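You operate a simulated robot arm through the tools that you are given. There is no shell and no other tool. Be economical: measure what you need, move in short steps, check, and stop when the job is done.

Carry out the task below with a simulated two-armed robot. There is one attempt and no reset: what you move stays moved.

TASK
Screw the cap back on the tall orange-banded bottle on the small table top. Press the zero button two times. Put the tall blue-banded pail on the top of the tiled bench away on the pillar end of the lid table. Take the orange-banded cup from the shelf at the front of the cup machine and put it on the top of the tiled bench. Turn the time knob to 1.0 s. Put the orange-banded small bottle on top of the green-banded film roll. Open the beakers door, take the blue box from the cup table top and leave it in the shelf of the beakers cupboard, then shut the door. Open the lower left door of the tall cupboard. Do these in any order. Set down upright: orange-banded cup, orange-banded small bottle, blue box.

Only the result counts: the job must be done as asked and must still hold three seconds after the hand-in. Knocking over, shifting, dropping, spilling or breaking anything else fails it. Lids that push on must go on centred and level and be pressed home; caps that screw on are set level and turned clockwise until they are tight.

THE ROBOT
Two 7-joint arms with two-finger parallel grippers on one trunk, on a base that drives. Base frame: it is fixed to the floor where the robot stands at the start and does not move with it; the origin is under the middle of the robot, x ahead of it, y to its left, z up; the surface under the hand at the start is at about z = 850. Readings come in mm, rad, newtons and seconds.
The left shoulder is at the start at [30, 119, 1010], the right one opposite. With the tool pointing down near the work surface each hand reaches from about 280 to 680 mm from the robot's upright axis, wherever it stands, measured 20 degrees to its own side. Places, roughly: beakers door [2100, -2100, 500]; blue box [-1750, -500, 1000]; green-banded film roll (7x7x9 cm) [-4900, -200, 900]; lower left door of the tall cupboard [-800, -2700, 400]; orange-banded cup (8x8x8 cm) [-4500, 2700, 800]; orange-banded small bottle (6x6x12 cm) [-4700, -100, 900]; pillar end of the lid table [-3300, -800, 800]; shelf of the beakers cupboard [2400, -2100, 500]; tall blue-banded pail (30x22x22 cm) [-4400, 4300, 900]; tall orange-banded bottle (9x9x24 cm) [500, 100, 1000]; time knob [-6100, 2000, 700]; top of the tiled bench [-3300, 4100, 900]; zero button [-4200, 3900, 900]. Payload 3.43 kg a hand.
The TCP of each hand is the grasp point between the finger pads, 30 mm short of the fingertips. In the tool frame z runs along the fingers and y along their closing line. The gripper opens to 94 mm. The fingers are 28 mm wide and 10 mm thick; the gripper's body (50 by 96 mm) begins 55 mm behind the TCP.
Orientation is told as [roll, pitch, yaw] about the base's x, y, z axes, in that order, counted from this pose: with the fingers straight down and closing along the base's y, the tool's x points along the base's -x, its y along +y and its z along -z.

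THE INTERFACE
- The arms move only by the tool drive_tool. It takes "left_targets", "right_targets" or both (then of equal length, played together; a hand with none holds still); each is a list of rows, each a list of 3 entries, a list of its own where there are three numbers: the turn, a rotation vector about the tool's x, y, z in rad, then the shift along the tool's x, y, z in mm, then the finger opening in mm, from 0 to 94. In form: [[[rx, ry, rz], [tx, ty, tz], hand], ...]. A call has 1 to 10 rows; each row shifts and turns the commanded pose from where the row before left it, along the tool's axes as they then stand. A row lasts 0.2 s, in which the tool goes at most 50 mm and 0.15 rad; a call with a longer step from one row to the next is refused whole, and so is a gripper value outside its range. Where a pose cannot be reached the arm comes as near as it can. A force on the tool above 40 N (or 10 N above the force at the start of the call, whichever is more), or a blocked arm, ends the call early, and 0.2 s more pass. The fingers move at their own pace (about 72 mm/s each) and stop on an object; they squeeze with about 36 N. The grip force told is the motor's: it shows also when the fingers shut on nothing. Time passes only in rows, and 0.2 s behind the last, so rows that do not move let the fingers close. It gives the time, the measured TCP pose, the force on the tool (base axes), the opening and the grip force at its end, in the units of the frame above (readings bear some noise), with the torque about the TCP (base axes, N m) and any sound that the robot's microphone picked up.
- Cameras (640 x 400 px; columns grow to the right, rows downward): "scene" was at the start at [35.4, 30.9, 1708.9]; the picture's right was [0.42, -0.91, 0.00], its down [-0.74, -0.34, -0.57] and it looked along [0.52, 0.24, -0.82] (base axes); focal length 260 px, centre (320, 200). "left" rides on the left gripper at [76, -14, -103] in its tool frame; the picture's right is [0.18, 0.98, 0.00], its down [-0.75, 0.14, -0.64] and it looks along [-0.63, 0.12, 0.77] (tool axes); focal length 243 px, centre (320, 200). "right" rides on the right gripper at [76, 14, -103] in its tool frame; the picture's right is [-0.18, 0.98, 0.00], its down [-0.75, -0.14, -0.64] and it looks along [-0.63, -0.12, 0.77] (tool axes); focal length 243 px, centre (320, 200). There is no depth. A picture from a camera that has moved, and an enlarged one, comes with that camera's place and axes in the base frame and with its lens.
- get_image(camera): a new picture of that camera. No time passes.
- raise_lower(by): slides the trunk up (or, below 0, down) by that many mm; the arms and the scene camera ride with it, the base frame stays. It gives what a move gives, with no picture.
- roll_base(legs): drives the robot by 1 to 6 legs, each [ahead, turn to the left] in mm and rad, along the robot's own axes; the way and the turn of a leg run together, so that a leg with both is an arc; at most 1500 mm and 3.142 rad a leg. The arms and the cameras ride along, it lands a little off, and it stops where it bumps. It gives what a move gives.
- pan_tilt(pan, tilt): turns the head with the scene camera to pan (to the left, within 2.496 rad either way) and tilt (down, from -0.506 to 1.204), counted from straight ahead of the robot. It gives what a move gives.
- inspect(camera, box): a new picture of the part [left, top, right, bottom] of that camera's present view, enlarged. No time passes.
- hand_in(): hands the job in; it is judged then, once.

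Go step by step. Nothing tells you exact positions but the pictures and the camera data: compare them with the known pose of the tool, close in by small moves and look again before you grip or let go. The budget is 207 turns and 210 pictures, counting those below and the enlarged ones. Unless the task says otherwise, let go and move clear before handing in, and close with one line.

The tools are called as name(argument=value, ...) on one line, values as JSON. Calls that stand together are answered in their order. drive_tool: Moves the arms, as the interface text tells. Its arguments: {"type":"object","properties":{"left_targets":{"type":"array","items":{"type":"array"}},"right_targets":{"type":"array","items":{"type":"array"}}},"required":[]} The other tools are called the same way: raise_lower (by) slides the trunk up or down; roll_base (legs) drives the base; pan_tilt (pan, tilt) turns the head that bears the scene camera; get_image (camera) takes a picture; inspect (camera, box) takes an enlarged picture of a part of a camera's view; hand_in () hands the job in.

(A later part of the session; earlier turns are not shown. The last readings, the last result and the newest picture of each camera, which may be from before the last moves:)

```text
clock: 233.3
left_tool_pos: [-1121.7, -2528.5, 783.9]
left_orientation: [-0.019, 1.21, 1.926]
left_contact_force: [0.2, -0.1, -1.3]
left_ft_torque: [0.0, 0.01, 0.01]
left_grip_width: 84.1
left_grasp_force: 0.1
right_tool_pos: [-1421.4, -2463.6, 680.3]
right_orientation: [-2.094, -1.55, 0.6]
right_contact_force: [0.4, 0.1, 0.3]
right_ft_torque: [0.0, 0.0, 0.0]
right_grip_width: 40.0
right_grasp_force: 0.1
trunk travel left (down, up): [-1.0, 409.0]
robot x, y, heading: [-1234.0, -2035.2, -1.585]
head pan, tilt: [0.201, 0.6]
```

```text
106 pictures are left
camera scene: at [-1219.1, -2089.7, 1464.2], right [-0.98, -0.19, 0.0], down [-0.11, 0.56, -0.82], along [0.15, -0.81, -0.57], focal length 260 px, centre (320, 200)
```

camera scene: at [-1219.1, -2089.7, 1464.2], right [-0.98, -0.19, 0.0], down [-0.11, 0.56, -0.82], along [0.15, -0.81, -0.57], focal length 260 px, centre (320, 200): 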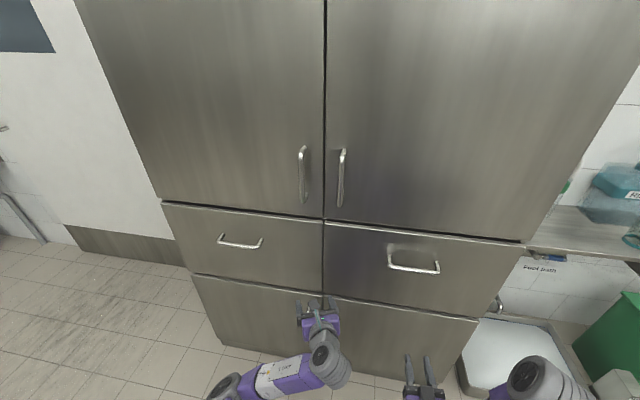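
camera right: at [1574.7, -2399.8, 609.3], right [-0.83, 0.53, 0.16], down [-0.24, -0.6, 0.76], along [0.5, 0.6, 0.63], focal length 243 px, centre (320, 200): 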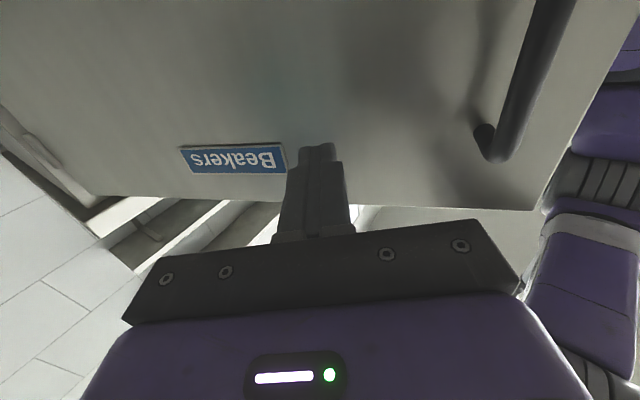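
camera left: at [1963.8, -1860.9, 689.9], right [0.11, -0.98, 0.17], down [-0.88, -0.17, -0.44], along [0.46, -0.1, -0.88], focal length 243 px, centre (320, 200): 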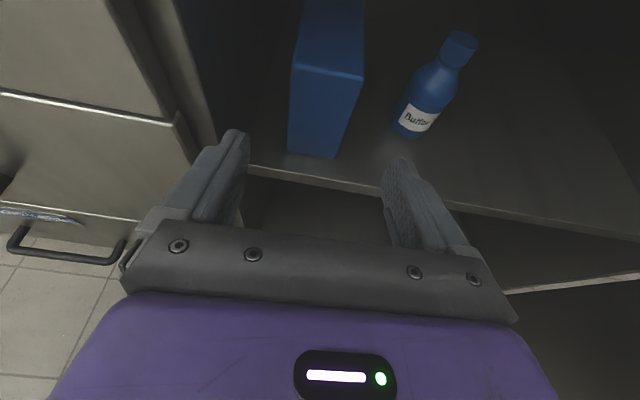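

I'm in front of the cupboard, but the left hand hides the lower handles. I'll back up a little and look with both cameras.

roll_base(legs=[[-150, 0]])

get_image(camera="left")

inspect(camera="scene", box=[180, 180, 500, 390])

get_image(camera="right")

```text
clock: 234.7
left_tool_pos: [-1120.0, -2380.9, 784.1]
left_orientation: [-0.02, 1.209, 1.927]
left_contact_force: [-0.9, -0.6, 0.9]
left_ft_torque: [0.02, 0.03, 0.0]
left_grip_width: 83.8
left_grasp_force: 0.1
right_tool_pos: [-1419.5, -2317.0, 680.5]
right_orientation: [-2.103, -1.549, 0.611]
right_contact_force: [0.2, 0.9, 0.0]
right_ft_torque: [-0.01, -0.02, 0.01]
right_grip_width: 39.9
right_grasp_force: 0.0
trunk travel left (down, up): [-1.0, 409.0]
robot x, y, heading: [-1235.1, -1888.2, -1.581]
head pan, tilt: [0.201, 0.6]
```

```text
105 pictures are left
camera left: at [-1132.0, -2312.0, 892.0], right [-0.89, -0.42, 0.17], down [-0.45, 0.76, -0.48], along [0.07, -0.5, -0.86], focal length 243 px, centre (320, 200)
```

left: 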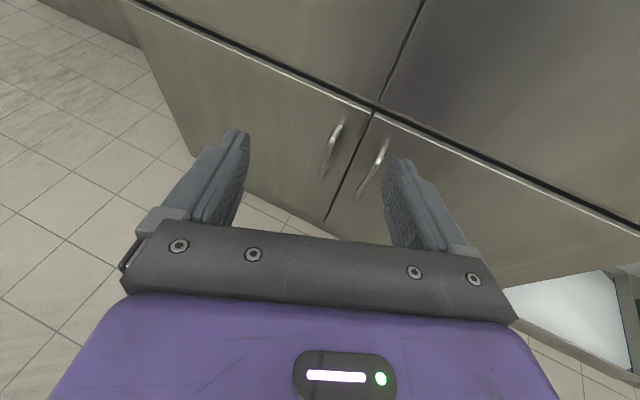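

```text
1.90 times, centred on (340, 285) of scene
camera zoom: at [-1217.4, -1941.5, 1464.2], right [-0.98, -0.19, 0.0], down [-0.11, 0.55, -0.83], along [0.16, -0.81, -0.56], focal length 496 px, centre (282, 38)
```

zoom: 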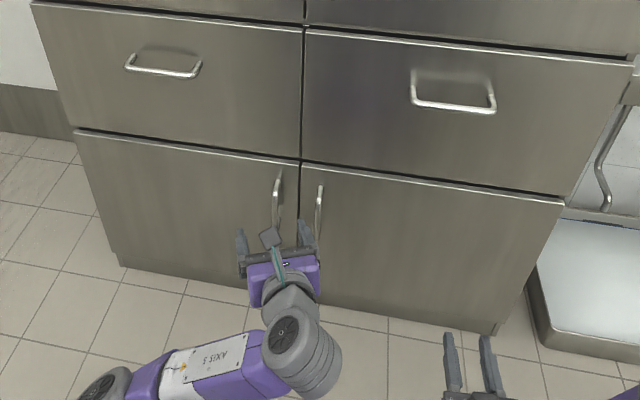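

```text
103 pictures are left
camera right: at [-1414.1, -2214.7, 603.9], right [0.98, 0.08, 0.17], down [-0.18, 0.64, 0.75], along [-0.05, -0.77, 0.64], focal length 243 px, centre (320, 200)
```

right: 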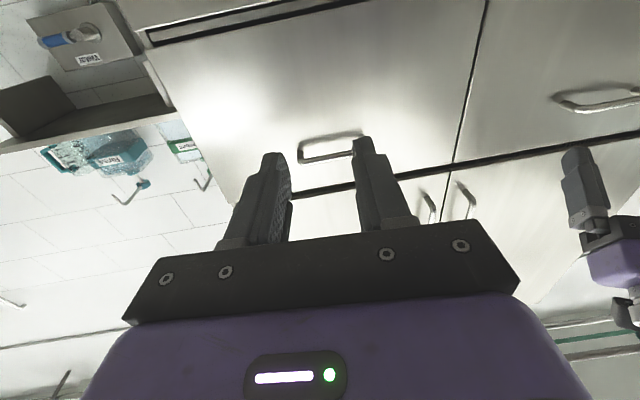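

The lower-left handle's top is at about [−1054, −2751, 493], with the bar running down to about z 300. I'll drive closer and bring the left hand, pointing −y, in front of it.

roll_base(legs=[[250, 0]])

drive_tool(left_targets=[[[-0.111, 0, 0.042], [0, 0, -15], 80], [[-0.111, 0, 0.042], [0, 0, -15], 80], [[-0.111, 0, 0.042], [0, 0, 0], 80], [[0, 0, 0], [-40, -8.2, 17], 80], [[0, 0, 0], [-40, -8.2, 17], 80], [[0, 0, 0], [-40, -8.2, 17], 80], [[0, 0, 0], [-40, -8.2, 17], 80], [[0, 0, 0], [-40, -8.2, 17], 80], [[0, 0, 0], [-40, -8.2, 17], 80], [[0, 0, 0], [-40, -8.2, 17], 80]])

get_image(camera="left")

get_image(camera="scene")

```text
clock: 236.5
left_tool_pos: [-1122.9, -2631.7, 784.0]
left_orientation: [-0.019, 1.209, 1.926]
left_contact_force: [0.0, 0.0, 0.8]
left_ft_torque: [0.03, 0.02, 0.01]
left_grip_width: 83.7
left_grasp_force: 0.0
right_tool_pos: [-1421.6, -2566.6, 679.7]
right_orientation: [-2.09, -1.552, 0.598]
right_contact_force: [0.9, 0.1, 0.0]
right_ft_torque: [0.0, -0.03, -0.04]
right_grip_width: 40.1
right_grasp_force: 0.1
trunk travel left (down, up): [-1.0, 409.0]
robot x, y, heading: [-1237.0, -2133.6, -1.584]
head pan, tilt: [0.201, 0.6]
```

```text
clock: 238.7
left_tool_pos: [-1108.8, -2574.4, 429.6]
left_orientation: [-0.015, 1.206, 1.574]
left_contact_force: [0.3, -0.3, -1.0]
left_ft_torque: [-0.02, 0.02, -0.02]
left_grip_width: 80.0
left_grasp_force: 0.1
left hand out of reach, approached as far as the arm can: row 1, 2, 3
right_tool_pos: [-1422.7, -2566.6, 679.9]
right_orientation: [-2.095, -1.55, 0.603]
right_contact_force: [0.3, 0.5, 0.0]
right_ft_torque: [-0.01, -0.02, -0.03]
right_grip_width: 40.2
right_grasp_force: 0.1
trunk travel left (down, up): [-1.0, 409.0]
robot x, y, heading: [-1234.9, -2137.5, -1.577]
head pan, tilt: [0.201, 0.6]
```

```text
102 pictures are left
camera left: at [-1094.6, -2505.5, 537.4], right [-0.98, -0.08, 0.17], down [-0.15, 0.87, -0.48], along [-0.1, -0.49, -0.86], focal length 243 px, centre (320, 200)
```

left: 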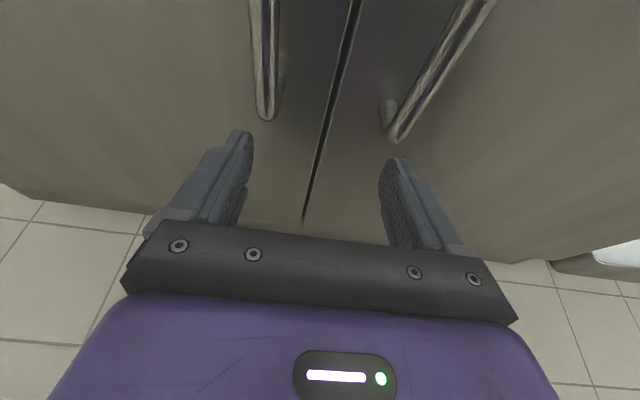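

```text
101 pictures are left
camera scene: at [-1220.1, -2191.1, 1464.2], right [-0.98, -0.19, 0.0], down [-0.11, 0.55, -0.83], along [0.16, -0.81, -0.56], focal length 260 px, centre (320, 200)
```

scene: 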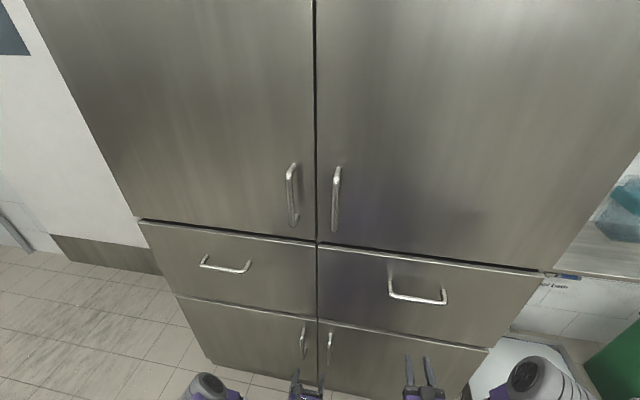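

The handle is about 63 mm to the left of the fingers. I'll shift across and move in part-way.

drive_tool(left_targets=[[[0, 0, 0], [0, -31.5, 0], 80], [[0, 0, 0], [0, -31.5, 0], 80], [[0, 0, 0], [13.7, 0, 36], 80], [[0, 0, 0], [13.7, 0, 36], 80], [[0, 0, 0], [13.7, 0, 36], 80]])

get_image(camera="left")

```text
clock: 239.8
left_tool_pos: [-1047.2, -2655.6, 422.7]
left_orientation: [-0.001, 1.185, 1.575]
left_contact_force: [-1.5, 17.0, 5.7]
left_ft_torque: [-0.14, 0.02, -0.12]
left_grip_width: 79.6
left_grasp_force: 0.1
right_tool_pos: [-1422.0, -2566.6, 679.6]
right_orientation: [-2.098, -1.551, 0.609]
right_contact_force: [-0.2, -0.2, -0.6]
right_ft_torque: [0.02, 0.0, 0.04]
right_grip_width: 40.1
right_grasp_force: 0.0
trunk travel left (down, up): [-1.0, 409.0]
robot x, y, heading: [-1237.3, -2134.0, -1.581]
head pan, tilt: [0.201, 0.6]
stopped in row 5 (left hand): the force on the tool passed its limit at 142 N (the readings are from after the stop); the commanded pose is now the measured one
```

```text
100 pictures are left
camera left: at [-1031.9, -2589.8, 531.6], right [-0.98, -0.07, 0.17], down [-0.14, 0.88, -0.46], along [-0.12, -0.47, -0.87], focal length 243 px, centre (320, 200)
```

left: 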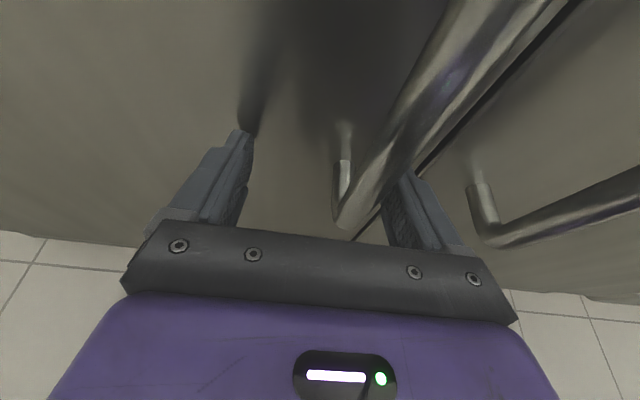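

The fingertips touched the door panel, so it is nearer than I reckoned. The bar is between the fingers. I'll back off a little and close.

drive_tool(left_targets=[[[0, 0, 0], [-4, 0, -10], 80], [[0, 0, 0], [0, 0, 0], 5], [[0, 0, 0], [0, 0, 0], 5], [[0, 0, 0], [0, 0, 0], 5], [[0, 0, 0], [0, 0, 0], 5]])

get_image(camera="left")

get_image(camera="scene")

```text
clock: 240.7
left_tool_pos: [-1064.8, -2644.0, 422.9]
left_orientation: [0.044, 1.179, 1.58]
left_contact_force: [-18.4, -0.4, 0.3]
left_ft_torque: [0.2, -0.36, 0.04]
left_grip_width: 20.4
left_grasp_force: 13.4
right_tool_pos: [-1423.5, -2567.1, 681.6]
right_orientation: [-2.122, -1.552, 0.631]
right_contact_force: [-0.9, 0.1, 0.9]
right_ft_torque: [-0.01, 0.0, -0.02]
right_grip_width: 39.8
right_grasp_force: 0.1
trunk travel left (down, up): [-1.0, 409.0]
robot x, y, heading: [-1238.0, -2133.8, -1.584]
head pan, tilt: [0.201, 0.6]
stopped in row 4 (left hand): the force on the tool passed its limit at 45 N (the readings are from after the stop); the commanded pose is now the measured one
```

```text
99 pictures are left
camera left: at [-1046.5, -2578.8, 532.2], right [-0.98, -0.04, 0.19], down [-0.12, 0.88, -0.45], along [-0.15, -0.46, -0.87], focal length 243 px, centre (320, 200)
```

left: 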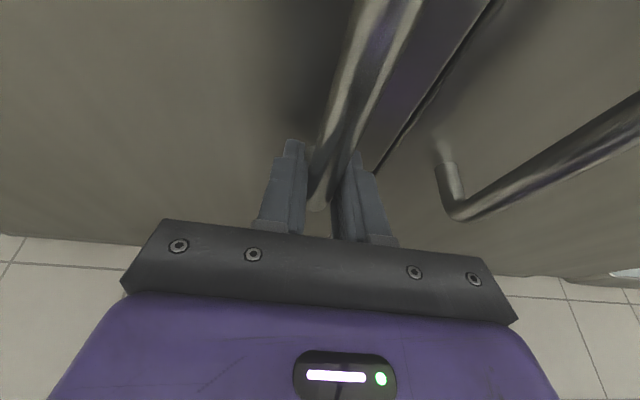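

```text
98 pictures are left
camera scene: at [-1221.7, -2190.7, 1464.2], right [-0.98, -0.19, 0.0], down [-0.11, 0.55, -0.83], along [0.15, -0.81, -0.56], focal length 260 px, centre (320, 200)
```

scene: 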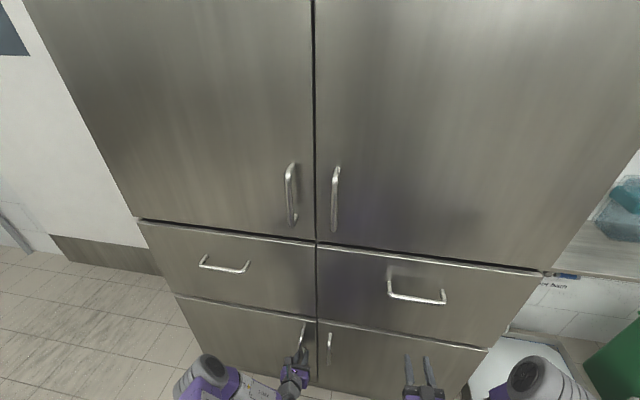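

The handle is gripped. I'll pull along the door's arc (hinge near x ≈ −580), turning the hand with it.

drive_tool(left_targets=[[[0, 0, 0], [0, 0, 0], 10], [[0, 0, 0], [0, 0, 0], 5], [[-0.074, 0, 0.03], [-14.9, -3.7, -35.9], 5], [[-0.074, 0, 0.03], [-14.9, -3.7, -35.9], 5], [[-0.074, 0, 0.03], [-14.9, -3.7, -35.9], 5], [[-0.074, 0, 0.03], [-14.9, -3.7, -35.9], 5]])

get_image(camera="scene")

```text
clock: 241.6
left_tool_pos: [-1059.4, -2593.5, 423.5]
left_orientation: [0.045, 1.183, 1.476]
left_contact_force: [-1.7, 0.9, 6.4]
left_ft_torque: [0.63, -0.73, -0.01]
left_grip_width: 20.2
left_grasp_force: 44.6
right_tool_pos: [-1423.1, -2566.9, 681.2]
right_orientation: [-2.114, -1.553, 0.621]
right_contact_force: [0.2, -0.2, 0.8]
right_ft_torque: [0.01, -0.02, -0.06]
right_grip_width: 40.3
right_grasp_force: 0.1
trunk travel left (down, up): [-1.0, 409.0]
robot x, y, heading: [-1235.1, -2133.2, -1.58]
head pan, tilt: [0.201, 0.6]
stopped in row 4 (left hand): the force on the tool passed its limit at 41 N (the readings are from after the stop); the commanded pose is now the measured one
```

```text
97 pictures are left
camera scene: at [-1221.2, -2190.6, 1464.3], right [-0.98, -0.19, 0.0], down [-0.11, 0.56, -0.83], along [0.16, -0.81, -0.56], focal length 260 px, centre (320, 200)
```

scene: 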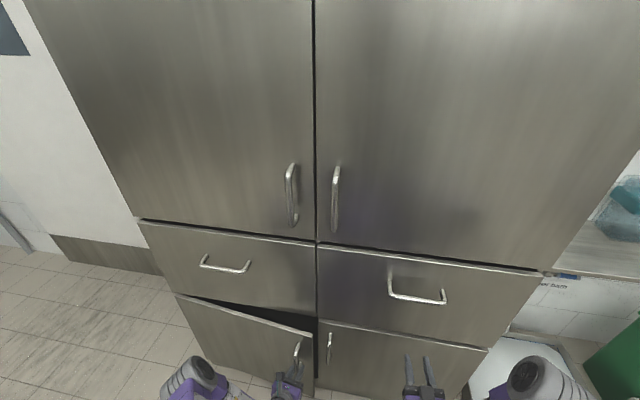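

It's opening. I'll continue the pull.

drive_tool(left_targets=[[[-0.074, 0, 0.03], [-14.9, -3.7, -35.9], 5], [[-0.074, 0, 0.03], [-14.9, -3.7, -35.9], 5], [[-0.074, 0, 0.03], [-14.9, -3.7, -35.9], 5], [[-0.074, 0, 0.03], [-14.9, -3.7, -35.9], 5]])

```text
clock: 242.6
left_tool_pos: [-1006.0, -2446.6, 422.9]
left_orientation: [0.05, 1.19, 1.161]
left_contact_force: [-8.7, 5.7, 23.4]
left_ft_torque: [0.08, -0.92, 0.14]
left_grip_width: 20.2
left_grasp_force: 45.3
right_tool_pos: [-1423.8, -2565.4, 680.3]
right_orientation: [-2.174, -1.55, 0.683]
right_contact_force: [-0.5, 0.0, -0.1]
right_ft_torque: [0.02, 0.0, 0.03]
right_grip_width: 39.8
right_grasp_force: 0.1
trunk travel left (down, up): [-1.0, 409.0]
robot x, y, heading: [-1238.3, -2134.2, -1.589]
head pan, tilt: [0.201, 0.6]
```

drive_tool(left_targets=[[[-0.074, 0, 0.03], [-12, -3.7, -36], 5], [[-0.074, 0, 0.03], [-13.5, -3.7, -36], 5], [[-0.074, 0, 0.03], [-13.5, -3.7, -36], 5], [[-0.074, 0, 0.03], [-13.5, -3.7, -36], 5], [[-0.074, 0, 0.03], [-13.5, -3.7, -36], 5]])

get_image(camera="scene")

```text
clock: 243.5
left_tool_pos: [-938.6, -2350.6, 421.6]
left_orientation: [0.067, 1.177, 0.937]
left_contact_force: [-1.0, 1.9, -1.6]
left_ft_torque: [-0.18, -0.83, 0.15]
left_grip_width: 20.3
left_grasp_force: 44.7
right_tool_pos: [-1423.0, -2566.0, 680.8]
right_orientation: [-2.095, -1.548, 0.606]
right_contact_force: [1.1, -0.3, 0.3]
right_ft_torque: [0.0, 0.01, -0.01]
right_grip_width: 40.0
right_grasp_force: 0.0
trunk travel left (down, up): [-1.0, 409.0]
robot x, y, heading: [-1238.8, -2133.7, -1.581]
head pan, tilt: [0.201, 0.6]
stopped in row 4 (left hand): the force on the tool passed its limit at 42 N (the readings are from after the stop); the commanded pose is now the measured one
```

```text
96 pictures are left
camera scene: at [-1221.4, -2190.7, 1464.3], right [-0.98, -0.19, 0.0], down [-0.11, 0.56, -0.82], along [0.16, -0.81, -0.57], focal length 260 px, centre (320, 200)
```

scene: 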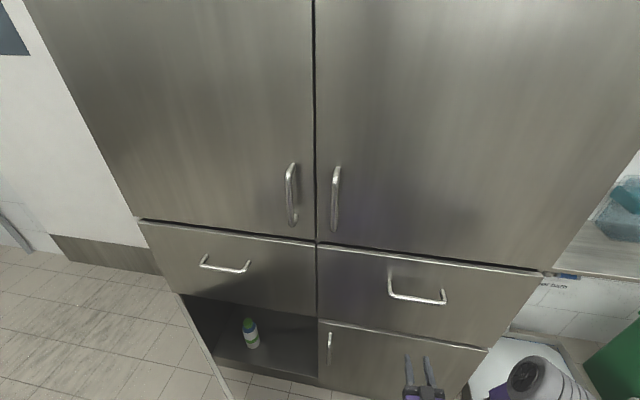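

About 38° open. I'll continue.

drive_tool(left_targets=[[[-0.074, 0, 0.03], [-13.5, -3.7, -36], 5], [[-0.074, 0, 0.03], [-13.5, -3.7, -36], 5], [[-0.074, 0, 0.03], [-13.5, -3.7, -36], 5], [[-0.074, 0, 0.03], [-13.5, -3.7, -36], 5], [[-0.074, 0, 0.03], [-13.5, -3.7, -36], 5]])

drive_tool(left_targets=[[[-0.074, 0, 0.03], [-13.5, -5, -36], 5], [[-0.074, 0, 0.03], [-13.5, -5, -36], 5], [[-0.074, 0, 0.03], [-13.5, -5, -36], 5], [[-0.074, 0, 0.03], [-13.5, -5, -36], 5], [[-0.074, 0, 0.03], [-13.5, -5, -36], 5]])

get_image(camera="scene")

```text
clock: 244.7
left_tool_pos: [-785.4, -2238.4, 428.0]
left_orientation: [0.076, 1.189, 0.546]
left_contact_force: [-0.4, 0.1, 0.5]
left_ft_torque: [0.03, -0.01, -0.03]
left_grip_width: 5.0
left_grasp_force: 0.1
right_tool_pos: [-1422.2, -2565.5, 681.4]
right_orientation: [-2.099, -1.55, 0.609]
right_contact_force: [-0.3, -0.4, -0.1]
right_ft_torque: [0.01, 0.0, 0.03]
right_grip_width: 40.0
right_grasp_force: 0.1
trunk travel left (down, up): [-1.0, 409.0]
robot x, y, heading: [-1240.0, -2132.0, -1.582]
head pan, tilt: [0.201, 0.6]
```

```text
clock: 245.9
left_tool_pos: [-738.5, -2215.4, 451.1]
left_orientation: [-0.017, 1.192, 0.24]
left_contact_force: [-0.6, 0.0, 0.0]
left_ft_torque: [0.0, 0.01, -0.01]
left_grip_width: 4.8
left_grasp_force: 0.0
left hand out of reach, approached as far as the arm can: row 2, 3, 4, 5
right_tool_pos: [-1423.6, -2565.9, 680.3]
right_orientation: [-2.099, -1.55, 0.61]
right_contact_force: [0.0, -0.1, -0.3]
right_ft_torque: [-0.04, 0.04, 0.02]
right_grip_width: 39.8
right_grasp_force: 0.1
trunk travel left (down, up): [-1.0, 409.0]
robot x, y, heading: [-1241.3, -2137.1, -1.584]
head pan, tilt: [0.201, 0.6]
```

```text
95 pictures are left
camera scene: at [-1221.7, -2189.7, 1464.2], right [-0.98, -0.19, 0.0], down [-0.11, 0.55, -0.83], along [0.16, -0.81, -0.56], focal length 260 px, centre (320, 200)
```

scene: 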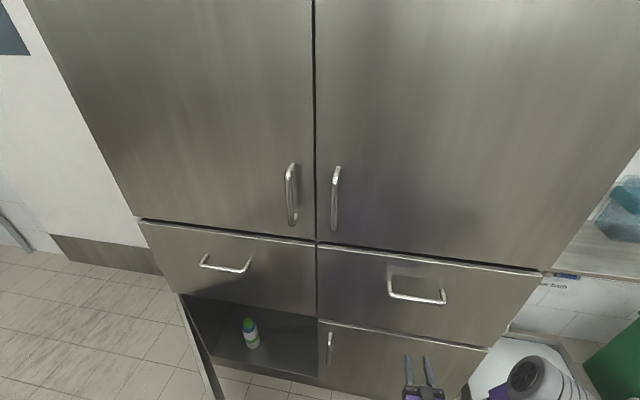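

The handle slipped out somewhere on the way. I'll look at where the door is.

pan_tilt(pan=0.7, tilt=0.9)

get_image(camera="scene")

```text
clock: 246.8
left_tool_pos: [-737.3, -2215.9, 449.3]
left_orientation: [-0.019, 1.193, 0.237]
left_contact_force: [0.1, 0.2, -0.3]
left_ft_torque: [-0.01, 0.0, -0.01]
left_grip_width: 5.3
left_grasp_force: 0.0
right_tool_pos: [-1422.3, -2566.1, 681.7]
right_orientation: [-2.098, -1.549, 0.609]
right_contact_force: [-0.7, 0.4, 0.2]
right_ft_torque: [-0.03, -0.02, -0.01]
right_grip_width: 39.9
right_grasp_force: 0.1
trunk travel left (down, up): [-1.0, 409.0]
robot x, y, heading: [-1240.6, -2131.5, -1.578]
head pan, tilt: [0.7, 0.901]
```

```text
94 pictures are left
camera scene: at [-1190.5, -2161.3, 1439.5], right [-0.77, -0.63, 0.0], down [-0.5, 0.61, -0.62], along [0.39, -0.48, -0.78], focal length 260 px, centre (320, 200)
```

scene: 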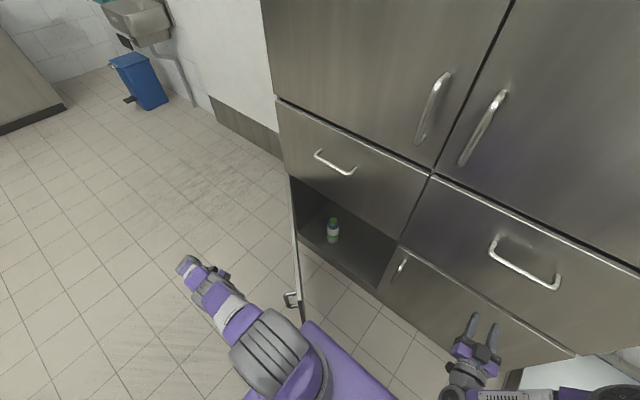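

The door is about 43° open. I'll push it further from the inside: raise the left hand over it, turn it to point along the door, and go in on the inner side.

drive_tool(left_targets=[[[0, 0, 0], [40, 0, -16], 5], [[0.135, 0, -0.054], [40, 0, -16], 5], [[0.135, 0, -0.054], [40, 0, -16], 5], [[0.135, 0, -0.054], [40, 0, -16], 5], [[0.135, 0, -0.054], [40, 0, -16], 5], [[0.135, 0, -0.054], [40, 0, -16], 5], [[0.135, 0, -0.054], [40, 0, -16], 5], [[0.135, 0, -0.054], [40, 0, -16], 5]])

roll_base(legs=[[-150, 0]])

drive_tool(left_targets=[[[0.135, 0, -0.054], [0, 0, 0], 0], [[0.135, 0, -0.054], [0, 0, 0], 0], [[0.135, 0, -0.054], [0, 0, 0], 0], [[0.135, 0, -0.054], [0, 0, 0], 0], [[0.135, 0, -0.054], [0, 0, 0], 0], [[0.135, 0, -0.054], [0, 0, 0], 0], [[0.135, 0, -0.054], [0, 0, 0], 0], [[0.135, 0, -0.054], [0, 0, 0], 0]])

get_image(camera="scene")

```text
clock: 248.6
left_tool_pos: [-735.7, -2214.3, 795.6]
left_orientation: [-0.006, 1.198, 1.266]
left_contact_force: [0.1, 0.1, 0.4]
left_ft_torque: [-0.02, -0.03, -0.03]
left_grip_width: 5.0
left_grasp_force: 0.0
right_tool_pos: [-1423.7, -2565.8, 679.9]
right_orientation: [-2.103, -1.55, 0.611]
right_contact_force: [0.1, 0.4, 0.3]
right_ft_torque: [0.02, 0.0, 0.02]
right_grip_width: 39.9
right_grasp_force: 0.0
trunk travel left (down, up): [-1.0, 409.0]
robot x, y, heading: [-1237.3, -2131.3, -1.582]
head pan, tilt: [0.7, 0.901]
```

```text
clock: 250.0
left_tool_pos: [-735.4, -2066.1, 795.9]
left_orientation: [-0.007, 1.198, 1.267]
left_contact_force: [0.0, 0.1, -0.3]
left_ft_torque: [0.01, -0.01, -0.01]
left_grip_width: 5.1
left_grasp_force: 0.0
right_tool_pos: [-1421.1, -2417.6, 680.6]
right_orientation: [-2.115, -1.551, 0.624]
right_contact_force: [-0.5, 0.0, -0.4]
right_ft_torque: [-0.03, 0.04, 0.02]
right_grip_width: 39.7
right_grasp_force: 0.1
trunk travel left (down, up): [-1.0, 409.0]
robot x, y, heading: [-1236.8, -1984.4, -1.579]
head pan, tilt: [0.7, 0.901]
```

```text
clock: 251.8
left_tool_pos: [-691.8, -2047.4, 792.2]
left_orientation: [0.019, 1.195, 2.451]
left_contact_force: [-0.2, -0.2, 0.2]
left_ft_torque: [0.01, -0.01, 0.03]
left_grip_width: 0.0
left_grasp_force: 33.2
left hand out of reach, approached as far as the arm can: row 7, 8
right_tool_pos: [-1421.0, -2417.6, 679.3]
right_orientation: [-2.102, -1.55, 0.611]
right_contact_force: [0.2, 0.0, -0.7]
right_ft_torque: [0.0, 0.03, 0.0]
right_grip_width: 40.0
right_grasp_force: 0.1
trunk travel left (down, up): [-1.0, 409.0]
robot x, y, heading: [-1237.6, -1988.2, -1.583]
head pan, tilt: [0.7, 0.901]
```

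```text
93 pictures are left
camera scene: at [-1188.2, -2013.5, 1439.4], right [-0.77, -0.64, 0.0], down [-0.5, 0.61, -0.62], along [0.39, -0.48, -0.78], focal length 260 px, centre (320, 200)
```

scene: 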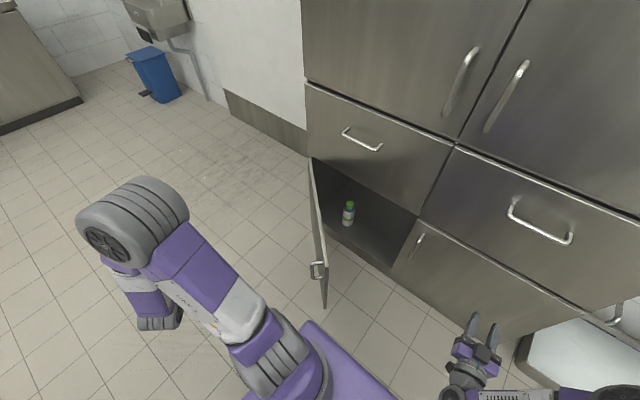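

The hand points along the door now. I'll carry it over the door to the inner side.

drive_tool(left_targets=[[[0, 0, 0], [1.9, 46.7, 4.8], 0], [[0, 0, 0], [1.9, 46.7, 4.8], 0], [[0, 0, 0], [1.9, 46.7, 4.8], 0], [[0, 0, 0], [1.9, 46.7, 4.8], 0], [[0, 0, 0], [1.9, 46.7, 4.8], 0], [[0, 0, 0], [1.9, 46.7, 4.8], 0], [[0, 0, 0], [1.9, 46.7, 4.8], 0], [[0, 0, 0], [1.9, 46.7, 4.8], 0], [[0, 0, 0], [1.9, 46.7, 4.8], 0], [[0, 0, 0], [1.9, 46.7, 4.8], 0]])

get_image(camera="scene")

```text
clock: 254.0
left_tool_pos: [-691.8, -2237.3, 782.8]
left_orientation: [0.016, 1.195, 2.446]
left_contact_force: [0.0, 0.3, -1.1]
left_ft_torque: [0.02, -0.02, -0.01]
left_grip_width: 0.0
left_grasp_force: 33.3
left hand out of reach, approached as far as the arm can: row 1, 2, 3, 4, 5, 6, 7, 8, 9, 10
right_tool_pos: [-1420.1, -2417.9, 680.9]
right_orientation: [-2.103, -1.551, 0.613]
right_contact_force: [0.4, 0.2, -0.7]
right_ft_torque: [0.0, 0.01, 0.01]
right_grip_width: 40.0
right_grasp_force: 0.0
trunk travel left (down, up): [-1.0, 409.0]
robot x, y, heading: [-1237.7, -1985.6, -1.578]
head pan, tilt: [0.7, 0.901]
```

```text
92 pictures are left
camera scene: at [-1188.2, -2013.5, 1439.4], right [-0.77, -0.64, 0.0], down [-0.5, 0.61, -0.62], along [0.39, -0.48, -0.78], focal length 260 px, centre (320, 200)
```

scene: 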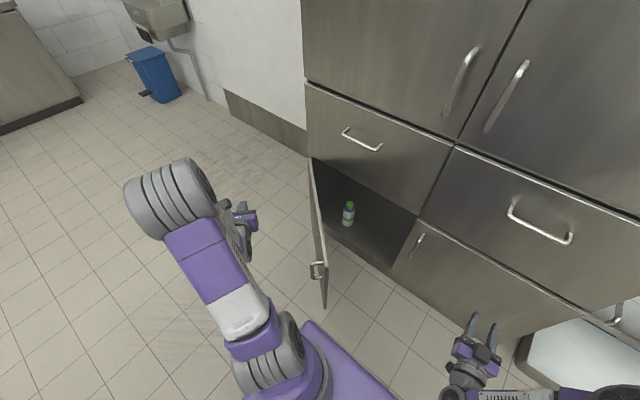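

The left arm can't get there. The right hand is better placed: it can enter the gap pointing left and push the inner face outward with its fingertips.

drive_tool(right_targets=[[[-0.142, 0, 0], [0, 0, 0], 0], [[-0.142, 0, 0], [0, 0, 0], 0], [[-0.142, 0, 0], [0, 0, 0], 0], [[-0.142, 0, 0], [0, 0, 0], 0], [[-0.142, 0, 0], [0, 0, 0], 0], [[-0.142, 0, 0], [0, 0, 0], 0], [[-0.142, 0, 0], [0, 0, 0], 0], [[-0.142, 0, 0], [0, 0, 0], 0]])

drive_tool(right_targets=[[[0, 0, 0], [23, 10.9, 39.6], 0], [[0, 0, 0], [23, 10.9, 39.6], 0], [[0, 0, 0], [23, 10.9, 39.6], 0], [[0, 0, 0], [23, 10.9, 39.6], 0], [[0, 0, 0], [23, 10.9, 39.6], 0], [[0, 0, 0], [23, 10.9, 39.6], 0], [[0, 0, 0], [23, 10.9, 39.6], 0], [[0, 0, 0], [23, 10.9, 39.6], 0]])

get_image(camera="scene")

```text
clock: 255.8
left_tool_pos: [-692.1, -2235.8, 781.9]
left_orientation: [0.018, 1.194, 2.448]
left_contact_force: [0.5, -0.8, -0.8]
left_ft_torque: [0.02, -0.01, -0.05]
left_grip_width: 0.0
left_grasp_force: 33.1
right_tool_pos: [-1420.9, -2417.6, 680.2]
right_orientation: [-0.895, -1.552, 0.545]
right_contact_force: [0.5, 0.3, -0.7]
right_ft_torque: [-0.01, 0.04, 0.0]
right_grip_width: 0.0
right_grasp_force: 33.2
trunk travel left (down, up): [-1.0, 409.0]
robot x, y, heading: [-1236.1, -1985.8, -1.58]
head pan, tilt: [0.7, 0.901]
```

```text
clock: 257.6
left_tool_pos: [-692.5, -2235.9, 781.7]
left_orientation: [0.017, 1.192, 2.447]
left_contact_force: [0.2, 0.4, 0.5]
left_ft_torque: [0.03, 0.0, 0.01]
left_grip_width: 0.0
left_grasp_force: 33.3
right_tool_pos: [-1095.7, -2448.1, 490.1]
right_orientation: [-0.955, -1.551, 0.601]
right_contact_force: [-0.3, -0.2, 0.0]
right_ft_torque: [-0.02, -0.01, 0.02]
right_grip_width: 0.0
right_grasp_force: 32.9
trunk travel left (down, up): [-1.0, 409.0]
robot x, y, heading: [-1237.0, -1982.9, -1.581]
head pan, tilt: [0.7, 0.901]
```

```text
91 pictures are left
camera scene: at [-1188.0, -2013.4, 1439.4], right [-0.77, -0.64, 0.0], down [-0.5, 0.61, -0.62], along [0.39, -0.48, -0.78], focal length 260 px, centre (320, 200)
```

scene: 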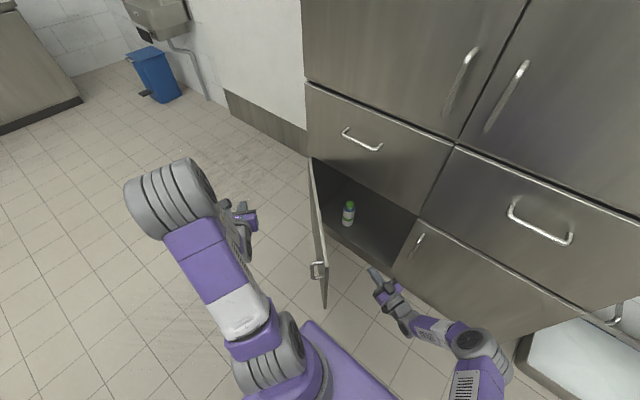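

drive_tool(right_targets=[[[0, 0, 0], [4, 20, 36], 0], [[0, 0, 0], [4, 20, 36], 0], [[-0.05, 0, 0], [4, 22, 34], 0], [[-0.05, 0, 0], [4, 22, 34], 0], [[-0.05, 0, 0], [0, 22, 32], 0], [[-0.05, 0, 0], [0, 22, 32], 0], [[-0.05, 0, 0], [0, 22, 32], 0], [[-0.05, 0, 0], [0, 20, 32], 0]])

get_image(camera="scene")

```text
clock: 259.4
left_tool_pos: [-692.4, -2235.3, 783.6]
left_orientation: [0.013, 1.193, 2.448]
left_contact_force: [0.3, -0.1, 0.6]
left_ft_torque: [-0.01, 0.02, -0.01]
left_grip_width: 0.0
left_grasp_force: 33.0
right_tool_pos: [-823.1, -2389.4, 565.2]
right_orientation: [-0.607, -1.552, 0.539]
right_contact_force: [-0.5, -0.6, 0.3]
right_ft_torque: [0.0, 0.0, 0.03]
right_grip_width: 0.1
right_grasp_force: 32.6
right hand out of reach, approached as far as the arm can: row 4, 5, 6, 7, 8
trunk travel left (down, up): [-1.0, 409.0]
robot x, y, heading: [-1234.8, -1984.5, -1.583]
head pan, tilt: [0.7, 0.901]
```

```text
90 pictures are left
camera scene: at [-1188.4, -2013.7, 1439.4], right [-0.77, -0.64, 0.0], down [-0.5, 0.61, -0.62], along [0.39, -0.48, -0.78], focal length 260 px, centre (320, 200)
```

scene: 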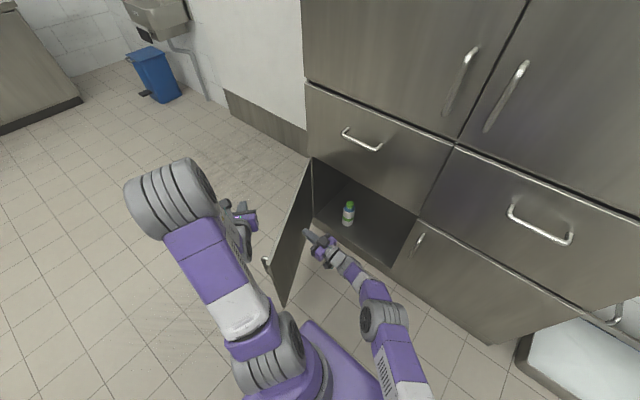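

The door moved to about 60°, but the arm is at its reach limit. Turning the base left will sweep the hand further outward.

roll_base(legs=[[0, 0.4]])

get_image(camera="scene")

```text
clock: 261.0
left_tool_pos: [-636.5, -2004.0, 782.1]
left_orientation: [0.015, 1.192, 2.848]
left_contact_force: [0.2, -0.1, 0.8]
left_ft_torque: [-0.02, 0.03, -0.02]
left_grip_width: 0.1
left_grasp_force: 33.2
right_tool_pos: [-698.8, -2196.4, 564.8]
right_orientation: [-0.64, -1.549, 0.973]
right_contact_force: [-0.2, -0.4, 0.8]
right_ft_torque: [0.01, 0.01, -0.02]
right_grip_width: 0.0
right_grasp_force: 33.0
trunk travel left (down, up): [-1.0, 409.0]
robot x, y, heading: [-1234.1, -1987.4, -1.186]
head pan, tilt: [0.7, 0.901]
```

```text
89 pictures are left
camera scene: at [-1180.9, -1992.2, 1439.4], right [-0.46, -0.89, 0.0], down [-0.69, 0.36, -0.62], along [0.55, -0.29, -0.78], focal length 260 px, centre (320, 200)
```

scene: 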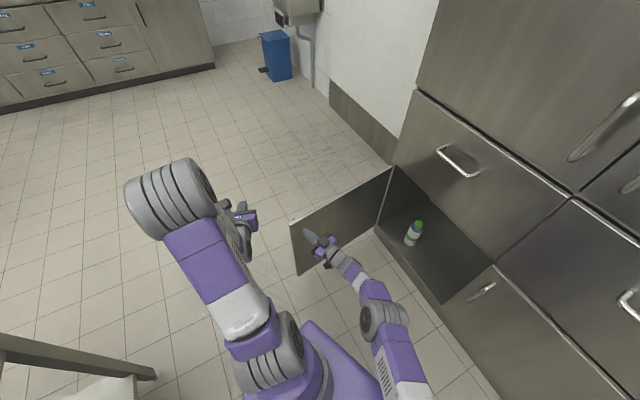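

The door is near 80°. I'll give one more forward push with the fingertips.

drive_tool(right_targets=[[[0, 0, 0], [0, -10, 30], 0], [[0, 0, 0], [0, -10, 35], 0], [[0, 0, 0], [0, -10, 35], 0]])

get_image(camera="scene")

```text
clock: 261.8
left_tool_pos: [-637.7, -2004.5, 781.5]
left_orientation: [0.016, 1.196, 2.847]
left_contact_force: [-0.5, -0.1, 1.0]
left_ft_torque: [0.0, 0.02, -0.01]
left_grip_width: 0.0
left_grasp_force: 33.1
right_tool_pos: [-698.2, -2196.9, 566.1]
right_orientation: [-0.64, -1.548, 0.974]
right_contact_force: [-0.2, -0.2, 0.7]
right_ft_torque: [0.0, 0.02, 0.0]
right_grip_width: 0.0
right_grasp_force: 32.8
right hand out of reach, approached as far as the arm can: row 1, 2, 3
trunk travel left (down, up): [-1.0, 409.0]
robot x, y, heading: [-1236.2, -1987.4, -1.182]
head pan, tilt: [0.7, 0.901]
```

```text
88 pictures are left
camera scene: at [-1181.0, -1992.4, 1439.4], right [-0.46, -0.89, 0.0], down [-0.69, 0.36, -0.62], along [0.55, -0.29, -0.78], focal length 260 px, centre (320, 200)
```

scene: 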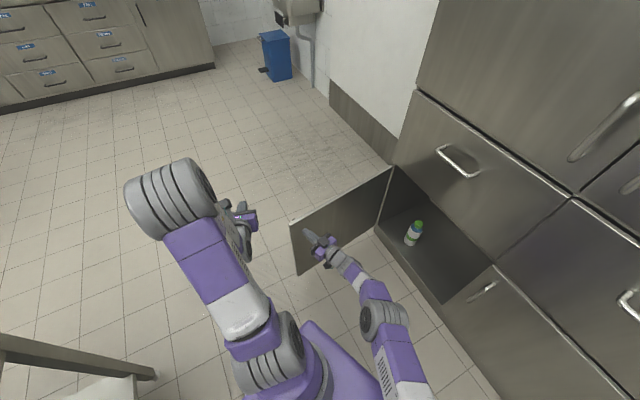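

The door is about 85° open. I'll withdraw the right hand and back away, then raise the trunk.

drive_tool(right_targets=[[[0, 0, 0], [0, -20, -40], 40], [[0, 0, 0], [0, -20, -40], 40], [[0, 0, 0], [0, -20, -40], 40], [[0, 0, 0], [-45, 0, -15], 40], [[0, 0, 0], [-45, 0, 0], 40], [[0, 0, 0], [-45, 0, 0], 40]])

roll_base(legs=[[-250, 0]])

raise_lower(by=270)

get_image(camera="scene")

```text
clock: 263.2
left_tool_pos: [-638.7, -2004.9, 781.7]
left_orientation: [0.015, 1.196, 2.847]
left_contact_force: [-0.7, -0.7, 0.2]
left_ft_torque: [-0.01, -0.03, 0.01]
left_grip_width: 0.0
left_grasp_force: 32.5
right_tool_pos: [-806.0, -2294.6, 703.4]
right_orientation: [-0.6, -1.55, 0.935]
right_contact_force: [0.4, 0.4, -0.4]
right_ft_torque: [0.01, 0.01, 0.0]
right_grip_width: 40.0
right_grasp_force: 0.1
trunk travel left (down, up): [-1.0, 409.0]
robot x, y, heading: [-1237.9, -1981.8, -1.179]
head pan, tilt: [0.7, 0.901]
```

```text
clock: 265.1
left_tool_pos: [-729.1, -1784.7, 781.8]
left_orientation: [0.014, 1.196, 2.841]
left_contact_force: [0.6, -0.6, 0.7]
left_ft_torque: [-0.05, 0.01, -0.03]
left_grip_width: 0.0
left_grasp_force: 32.4
right_tool_pos: [-899.5, -2073.7, 703.5]
right_orientation: [-0.673, -1.549, 1.001]
right_contact_force: [0.7, 0.0, -0.3]
right_ft_torque: [0.02, 0.02, 0.0]
right_grip_width: 40.1
right_grasp_force: 0.1
trunk travel left (down, up): [-1.0, 409.0]
robot x, y, heading: [-1327.8, -1763.9, -1.187]
head pan, tilt: [0.7, 0.901]
stopped in leg 1: the robot was blocked; the commanded pose is now the measured one
```

```text
clock: 267.8
left_tool_pos: [-729.6, -1784.1, 1052.6]
left_orientation: [0.014, 1.196, 2.842]
left_contact_force: [1.2, 0.5, -0.1]
left_ft_torque: [-0.01, -0.01, 0.03]
left_grip_width: 0.2
left_grasp_force: 33.1
right_tool_pos: [-898.3, -2072.8, 973.2]
right_orientation: [-0.659, -1.55, 0.989]
right_contact_force: [-0.6, 0.4, -1.0]
right_ft_torque: [0.0, -0.02, 0.02]
right_grip_width: 40.1
right_grasp_force: 0.1
trunk travel left (down, up): [-271.0, 139.0]
robot x, y, heading: [-1328.0, -1759.9, -1.189]
head pan, tilt: [0.7, 0.901]
```

```text
87 pictures are left
camera scene: at [-1273.2, -1769.8, 1709.3], right [-0.47, -0.88, 0.0], down [-0.69, 0.37, -0.62], along [0.55, -0.29, -0.78], focal length 260 px, centre (320, 200)
```

scene: 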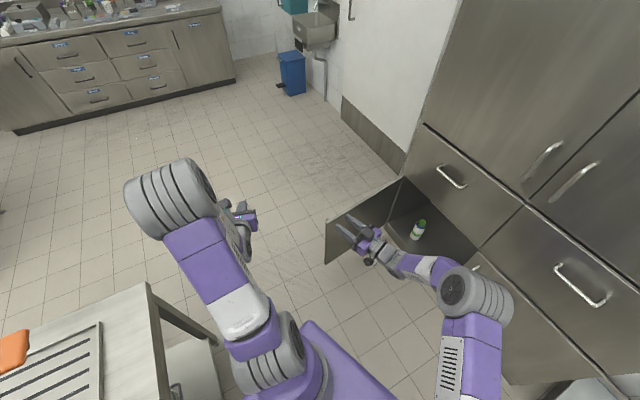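

The base just touched the table behind, so I'll move forward off it. Then I'll turn both hands to point down for the next jobs.

roll_base(legs=[[120, 0]])

drive_tool(left_targets=[[[0, -0.12, 0], [0, 0, -10], 40], [[0, -0.12, 0], [0, 0, -20], 40], [[0, -0.12, 0], [0, 0, -20], 40], [[0, -0.12, 0], [0, 0, -20], 40], [[0, -0.12, 0], [0, 0, -20], 40], [[0, -0.12, 0], [0, 0, -20], 40], [[0, -0.12, 0], [0, 0, -20], 40], [[0, -0.12, 0], [0, 0, -20], 40], [[0, -0.12, 0], [0, 0, 0], 40], [[0, -0.12, 0], [0, 0, 0], 40]], right_targets=[[[0, 0.15, 0], [-20, 0, 0], 40], [[0, 0.15, 0], [-20, 0, 0], 40], [[0, 0.15, 0], [-20, 0, 0], 40], [[0, 0.15, 0], [-20, 0, 0], 40], [[0, 0.15, 0], [-20, 0, 0], 40], [[0, 0.15, 0], [-20, 0, 0], 40], [[0, 0.15, 0], [-20, 0, 0], 40], [[0, 0.15, 0], [0, 0, -20], 40], [[0, 0.15, 0], [0, 0, -20], 40], [[0, 0.15, 0], [0, 0, -20], 40]])

pan_tilt(pan=0, tilt=0.8)

get_image(camera="scene")

```text
clock: 269.1
left_tool_pos: [-684.5, -1897.1, 1051.9]
left_orientation: [0.012, 1.193, 2.841]
left_contact_force: [-0.2, -0.7, -0.6]
left_ft_torque: [0.0, 0.0, 0.03]
left_grip_width: 0.2
left_grasp_force: 32.9
right_tool_pos: [-853.9, -2185.4, 973.3]
right_orientation: [-0.632, -1.551, 0.962]
right_contact_force: [0.4, 0.7, -0.3]
right_ft_torque: [0.01, -0.01, 0.05]
right_grip_width: 40.0
right_grasp_force: 0.1
trunk travel left (down, up): [-271.0, 139.0]
robot x, y, heading: [-1285.0, -1872.4, -1.19]
head pan, tilt: [0.7, 0.901]
```

```text
clock: 271.3
left_tool_pos: [-779.2, -1863.8, 1159.0]
left_orientation: [0.008, -0.006, 2.828]
left_contact_force: [-1.1, -0.3, 0.4]
left_ft_torque: [-0.01, 0.01, 0.01]
left_grip_width: 39.8
left_grasp_force: 0.1
right_tool_pos: [-860.4, -2145.2, 1139.4]
right_orientation: [-0.015, -0.051, 0.328]
right_contact_force: [0.9, -0.6, 0.2]
right_ft_torque: [0.0, -0.02, -0.03]
right_grip_width: 40.0
right_grasp_force: 0.0
right hand out of reach, approached as far as the arm can: row 9, 10
trunk travel left (down, up): [-271.0, 139.0]
robot x, y, heading: [-1284.0, -1871.3, -1.191]
head pan, tilt: [0.7, 0.901]
```

```text
clock: 272.4
left_tool_pos: [-778.1, -1865.7, 1159.3]
left_orientation: [0.005, -0.006, 2.829]
left_contact_force: [0.0, 0.1, 0.9]
left_ft_torque: [-0.01, -0.02, 0.0]
left_grip_width: 40.1
left_grasp_force: 0.1
right_tool_pos: [-859.3, -2146.5, 1139.0]
right_orientation: [-0.011, -0.058, 0.33]
right_contact_force: [0.2, 0.0, 0.3]
right_ft_torque: [-0.02, -0.01, -0.01]
right_grip_width: 40.4
right_grasp_force: 0.2
trunk travel left (down, up): [-271.0, 139.0]
robot x, y, heading: [-1280.3, -1870.4, -1.185]
head pan, tilt: [0.0, 0.799]
```

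```text
86 pictures are left
camera scene: at [-1264.9, -1920.8, 1717.3], right [-0.93, -0.37, 0.0], down [-0.27, 0.66, -0.7], along [0.26, -0.65, -0.72], focal length 260 px, centre (320, 200)
```

scene: 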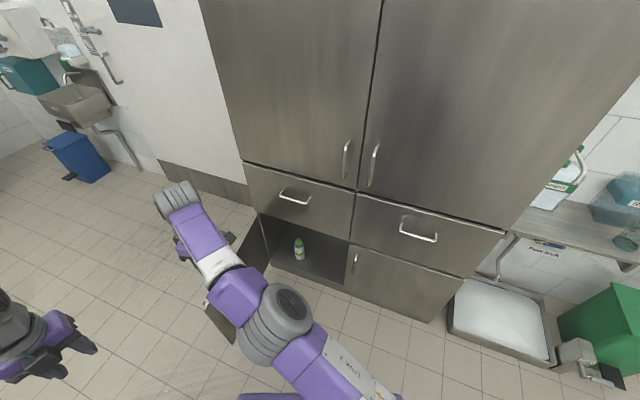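

Both hands ended up swung to the left side. I'll bring them back to the normal carry pose.

drive_tool(left_targets=[[[0, 0, -0.15], [0, 0, 0], 90], [[0, 0, -0.15], [0, 0, 0], 90], [[0, 0, -0.15], [0, 0, 0], 90], [[0, 0, -0.15], [0, 0, 0], 90], [[0, 0, -0.15], [0, 0, 0], 90], [[0, 0, -0.15], [0, 0, 0], 90], [[0, 0, -0.15], [0, 0, 0], 90], [[0, 0, -0.15], [0, 0, 0], 90], [[0, 0, -0.15], [0, 0, 0], 90], [[0, 0, -0.15], [0, 0, 0], 90]], right_targets=[[[0, 0, 0.15], [0, 0, 0], 90], [[0, 0, 0.15], [0, 0, 0], 90], [[0, 0, 0.15], [0, 0, 0], 90], [[0, 0, 0.15], [0, 0, 0], 90], [[0, 0, 0.15], [0, 0, 0], 90], [[0, 0, 0.15], [0, 0, 0], 90], [[0, 0, 0.15], [0, 0, 0], 90], [[0, 0, 0.15], [0, 0, 0], 90], [[0, 0, 0.15], [0, 0, 0], 90], [[0, 0, 0.15], [0, 0, 0], 90]])

drive_tool(left_targets=[[[0, 0, -0.15], [0, 0, 0], 90], [[0, 0, -0.15], [0, 0, 0], 90], [[0, 0, -0.15], [0, 0, 0], 90], [[0, 0, -0.15], [0, 0, 0], 90], [[0, 0, -0.15], [0, 0, 0], 90], [[0, 0, 0], [-24, -43, -12], 90], [[0, 0, 0], [-24, -43, -12], 90], [[0, 0, 0], [-24, -43, -12], 90], [[0, 0, 0], [-24, -43, -12], 90]], right_targets=[[[0, 0, 0], [12.6, -44, -6], 90], [[0, 0, 0], [12.6, -44, -6], 90], [[0, 0, 0], [12.6, -44, -6], 90], [[0, 0, 0], [12.6, -44, -6], 90], [[0, 0, 0], [12.6, -44, -6], 90], [[0, 0, 0], [12.6, -44, -6], 90], [[0, 0, 0], [12.6, -44, -6], 90], [[0, 0, 0], [12.6, -44, -6], 90], [[0, 0, 0], [12.6, -44, -6], 90]])

roll_base(legs=[[0, -1.955], [1150, 0], [0, -1.57], [1400, 0], [1000, 0], [0, 1.57]])

pan_tilt(pan=0.1, tilt=0.4)

get_image(camera="scene")

```text
clock: 274.7
left_tool_pos: [-777.2, -1865.5, 1158.6]
left_orientation: [-0.005, -0.007, -1.954]
left_contact_force: [0.5, 0.7, -0.1]
left_ft_torque: [0.0, -0.03, -0.01]
left_grip_width: 89.9
left_grasp_force: 0.0
right_tool_pos: [-940.3, -2172.0, 1114.6]
right_orientation: [0.093, -0.012, -0.929]
right_contact_force: [0.6, 0.5, 0.1]
right_ft_torque: [0.02, 0.0, 0.01]
right_grip_width: 90.0
right_grasp_force: 0.1
right hand out of reach, approached as far as the arm can: row 6, 7, 8, 9, 10
trunk travel left (down, up): [-271.0, 139.0]
robot x, y, heading: [-1282.3, -1875.1, -1.189]
head pan, tilt: [0.0, 0.799]
stopped in row 10 (right hand): the arm was blocked; the commanded pose is now the measured one
```

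```text
refused: row 6 steps farther than a row can; nothing moved
```

```text
clock: 304.2
left_tool_pos: [-2656.9, 15.0, 1158.5]
left_orientation: [-0.008, -0.005, 2.42]
left_contact_force: [-1.1, -0.2, 0.3]
left_ft_torque: [0.0, 0.02, -0.02]
left_grip_width: 90.2
left_grasp_force: 0.0
right_tool_pos: [-2892.0, 266.5, 1114.7]
right_orientation: [0.095, -0.011, -2.837]
right_contact_force: [-0.6, -0.5, 0.4]
right_ft_torque: [-0.01, 0.03, -0.01]
right_grip_width: 90.1
right_grasp_force: 0.1
trunk travel left (down, up): [-271.0, 139.0]
robot x, y, heading: [-2495.1, 493.5, -3.098]
head pan, tilt: [0.0, 0.799]
```

```text
clock: 305.1
left_tool_pos: [-2656.9, 15.2, 1158.1]
left_orientation: [-0.007, -0.005, 2.418]
left_contact_force: [0.2, 0.3, 0.2]
left_ft_torque: [-0.01, -0.03, -0.01]
left_grip_width: 89.9
left_grasp_force: 0.0
right_tool_pos: [-2891.5, 266.8, 1115.6]
right_orientation: [0.093, -0.011, -2.837]
right_contact_force: [0.6, 0.3, 0.5]
right_ft_torque: [0.01, 0.04, -0.02]
right_grip_width: 90.2
right_grasp_force: 0.2
trunk travel left (down, up): [-271.0, 139.0]
robot x, y, heading: [-2495.6, 495.7, -3.095]
head pan, tilt: [0.099, 0.4]
```

```text
85 pictures are left
camera scene: at [-2559.0, 482.6, 1752.4], right [-0.14, 0.99, 0.0], down [0.39, 0.06, -0.92], along [-0.91, -0.13, -0.39], focal length 260 px, centre (320, 200)
```

scene: 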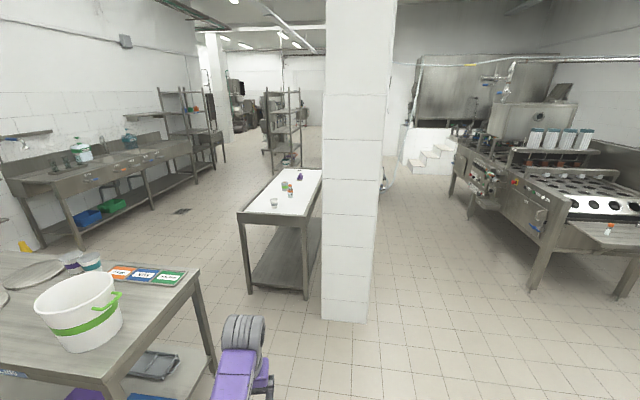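

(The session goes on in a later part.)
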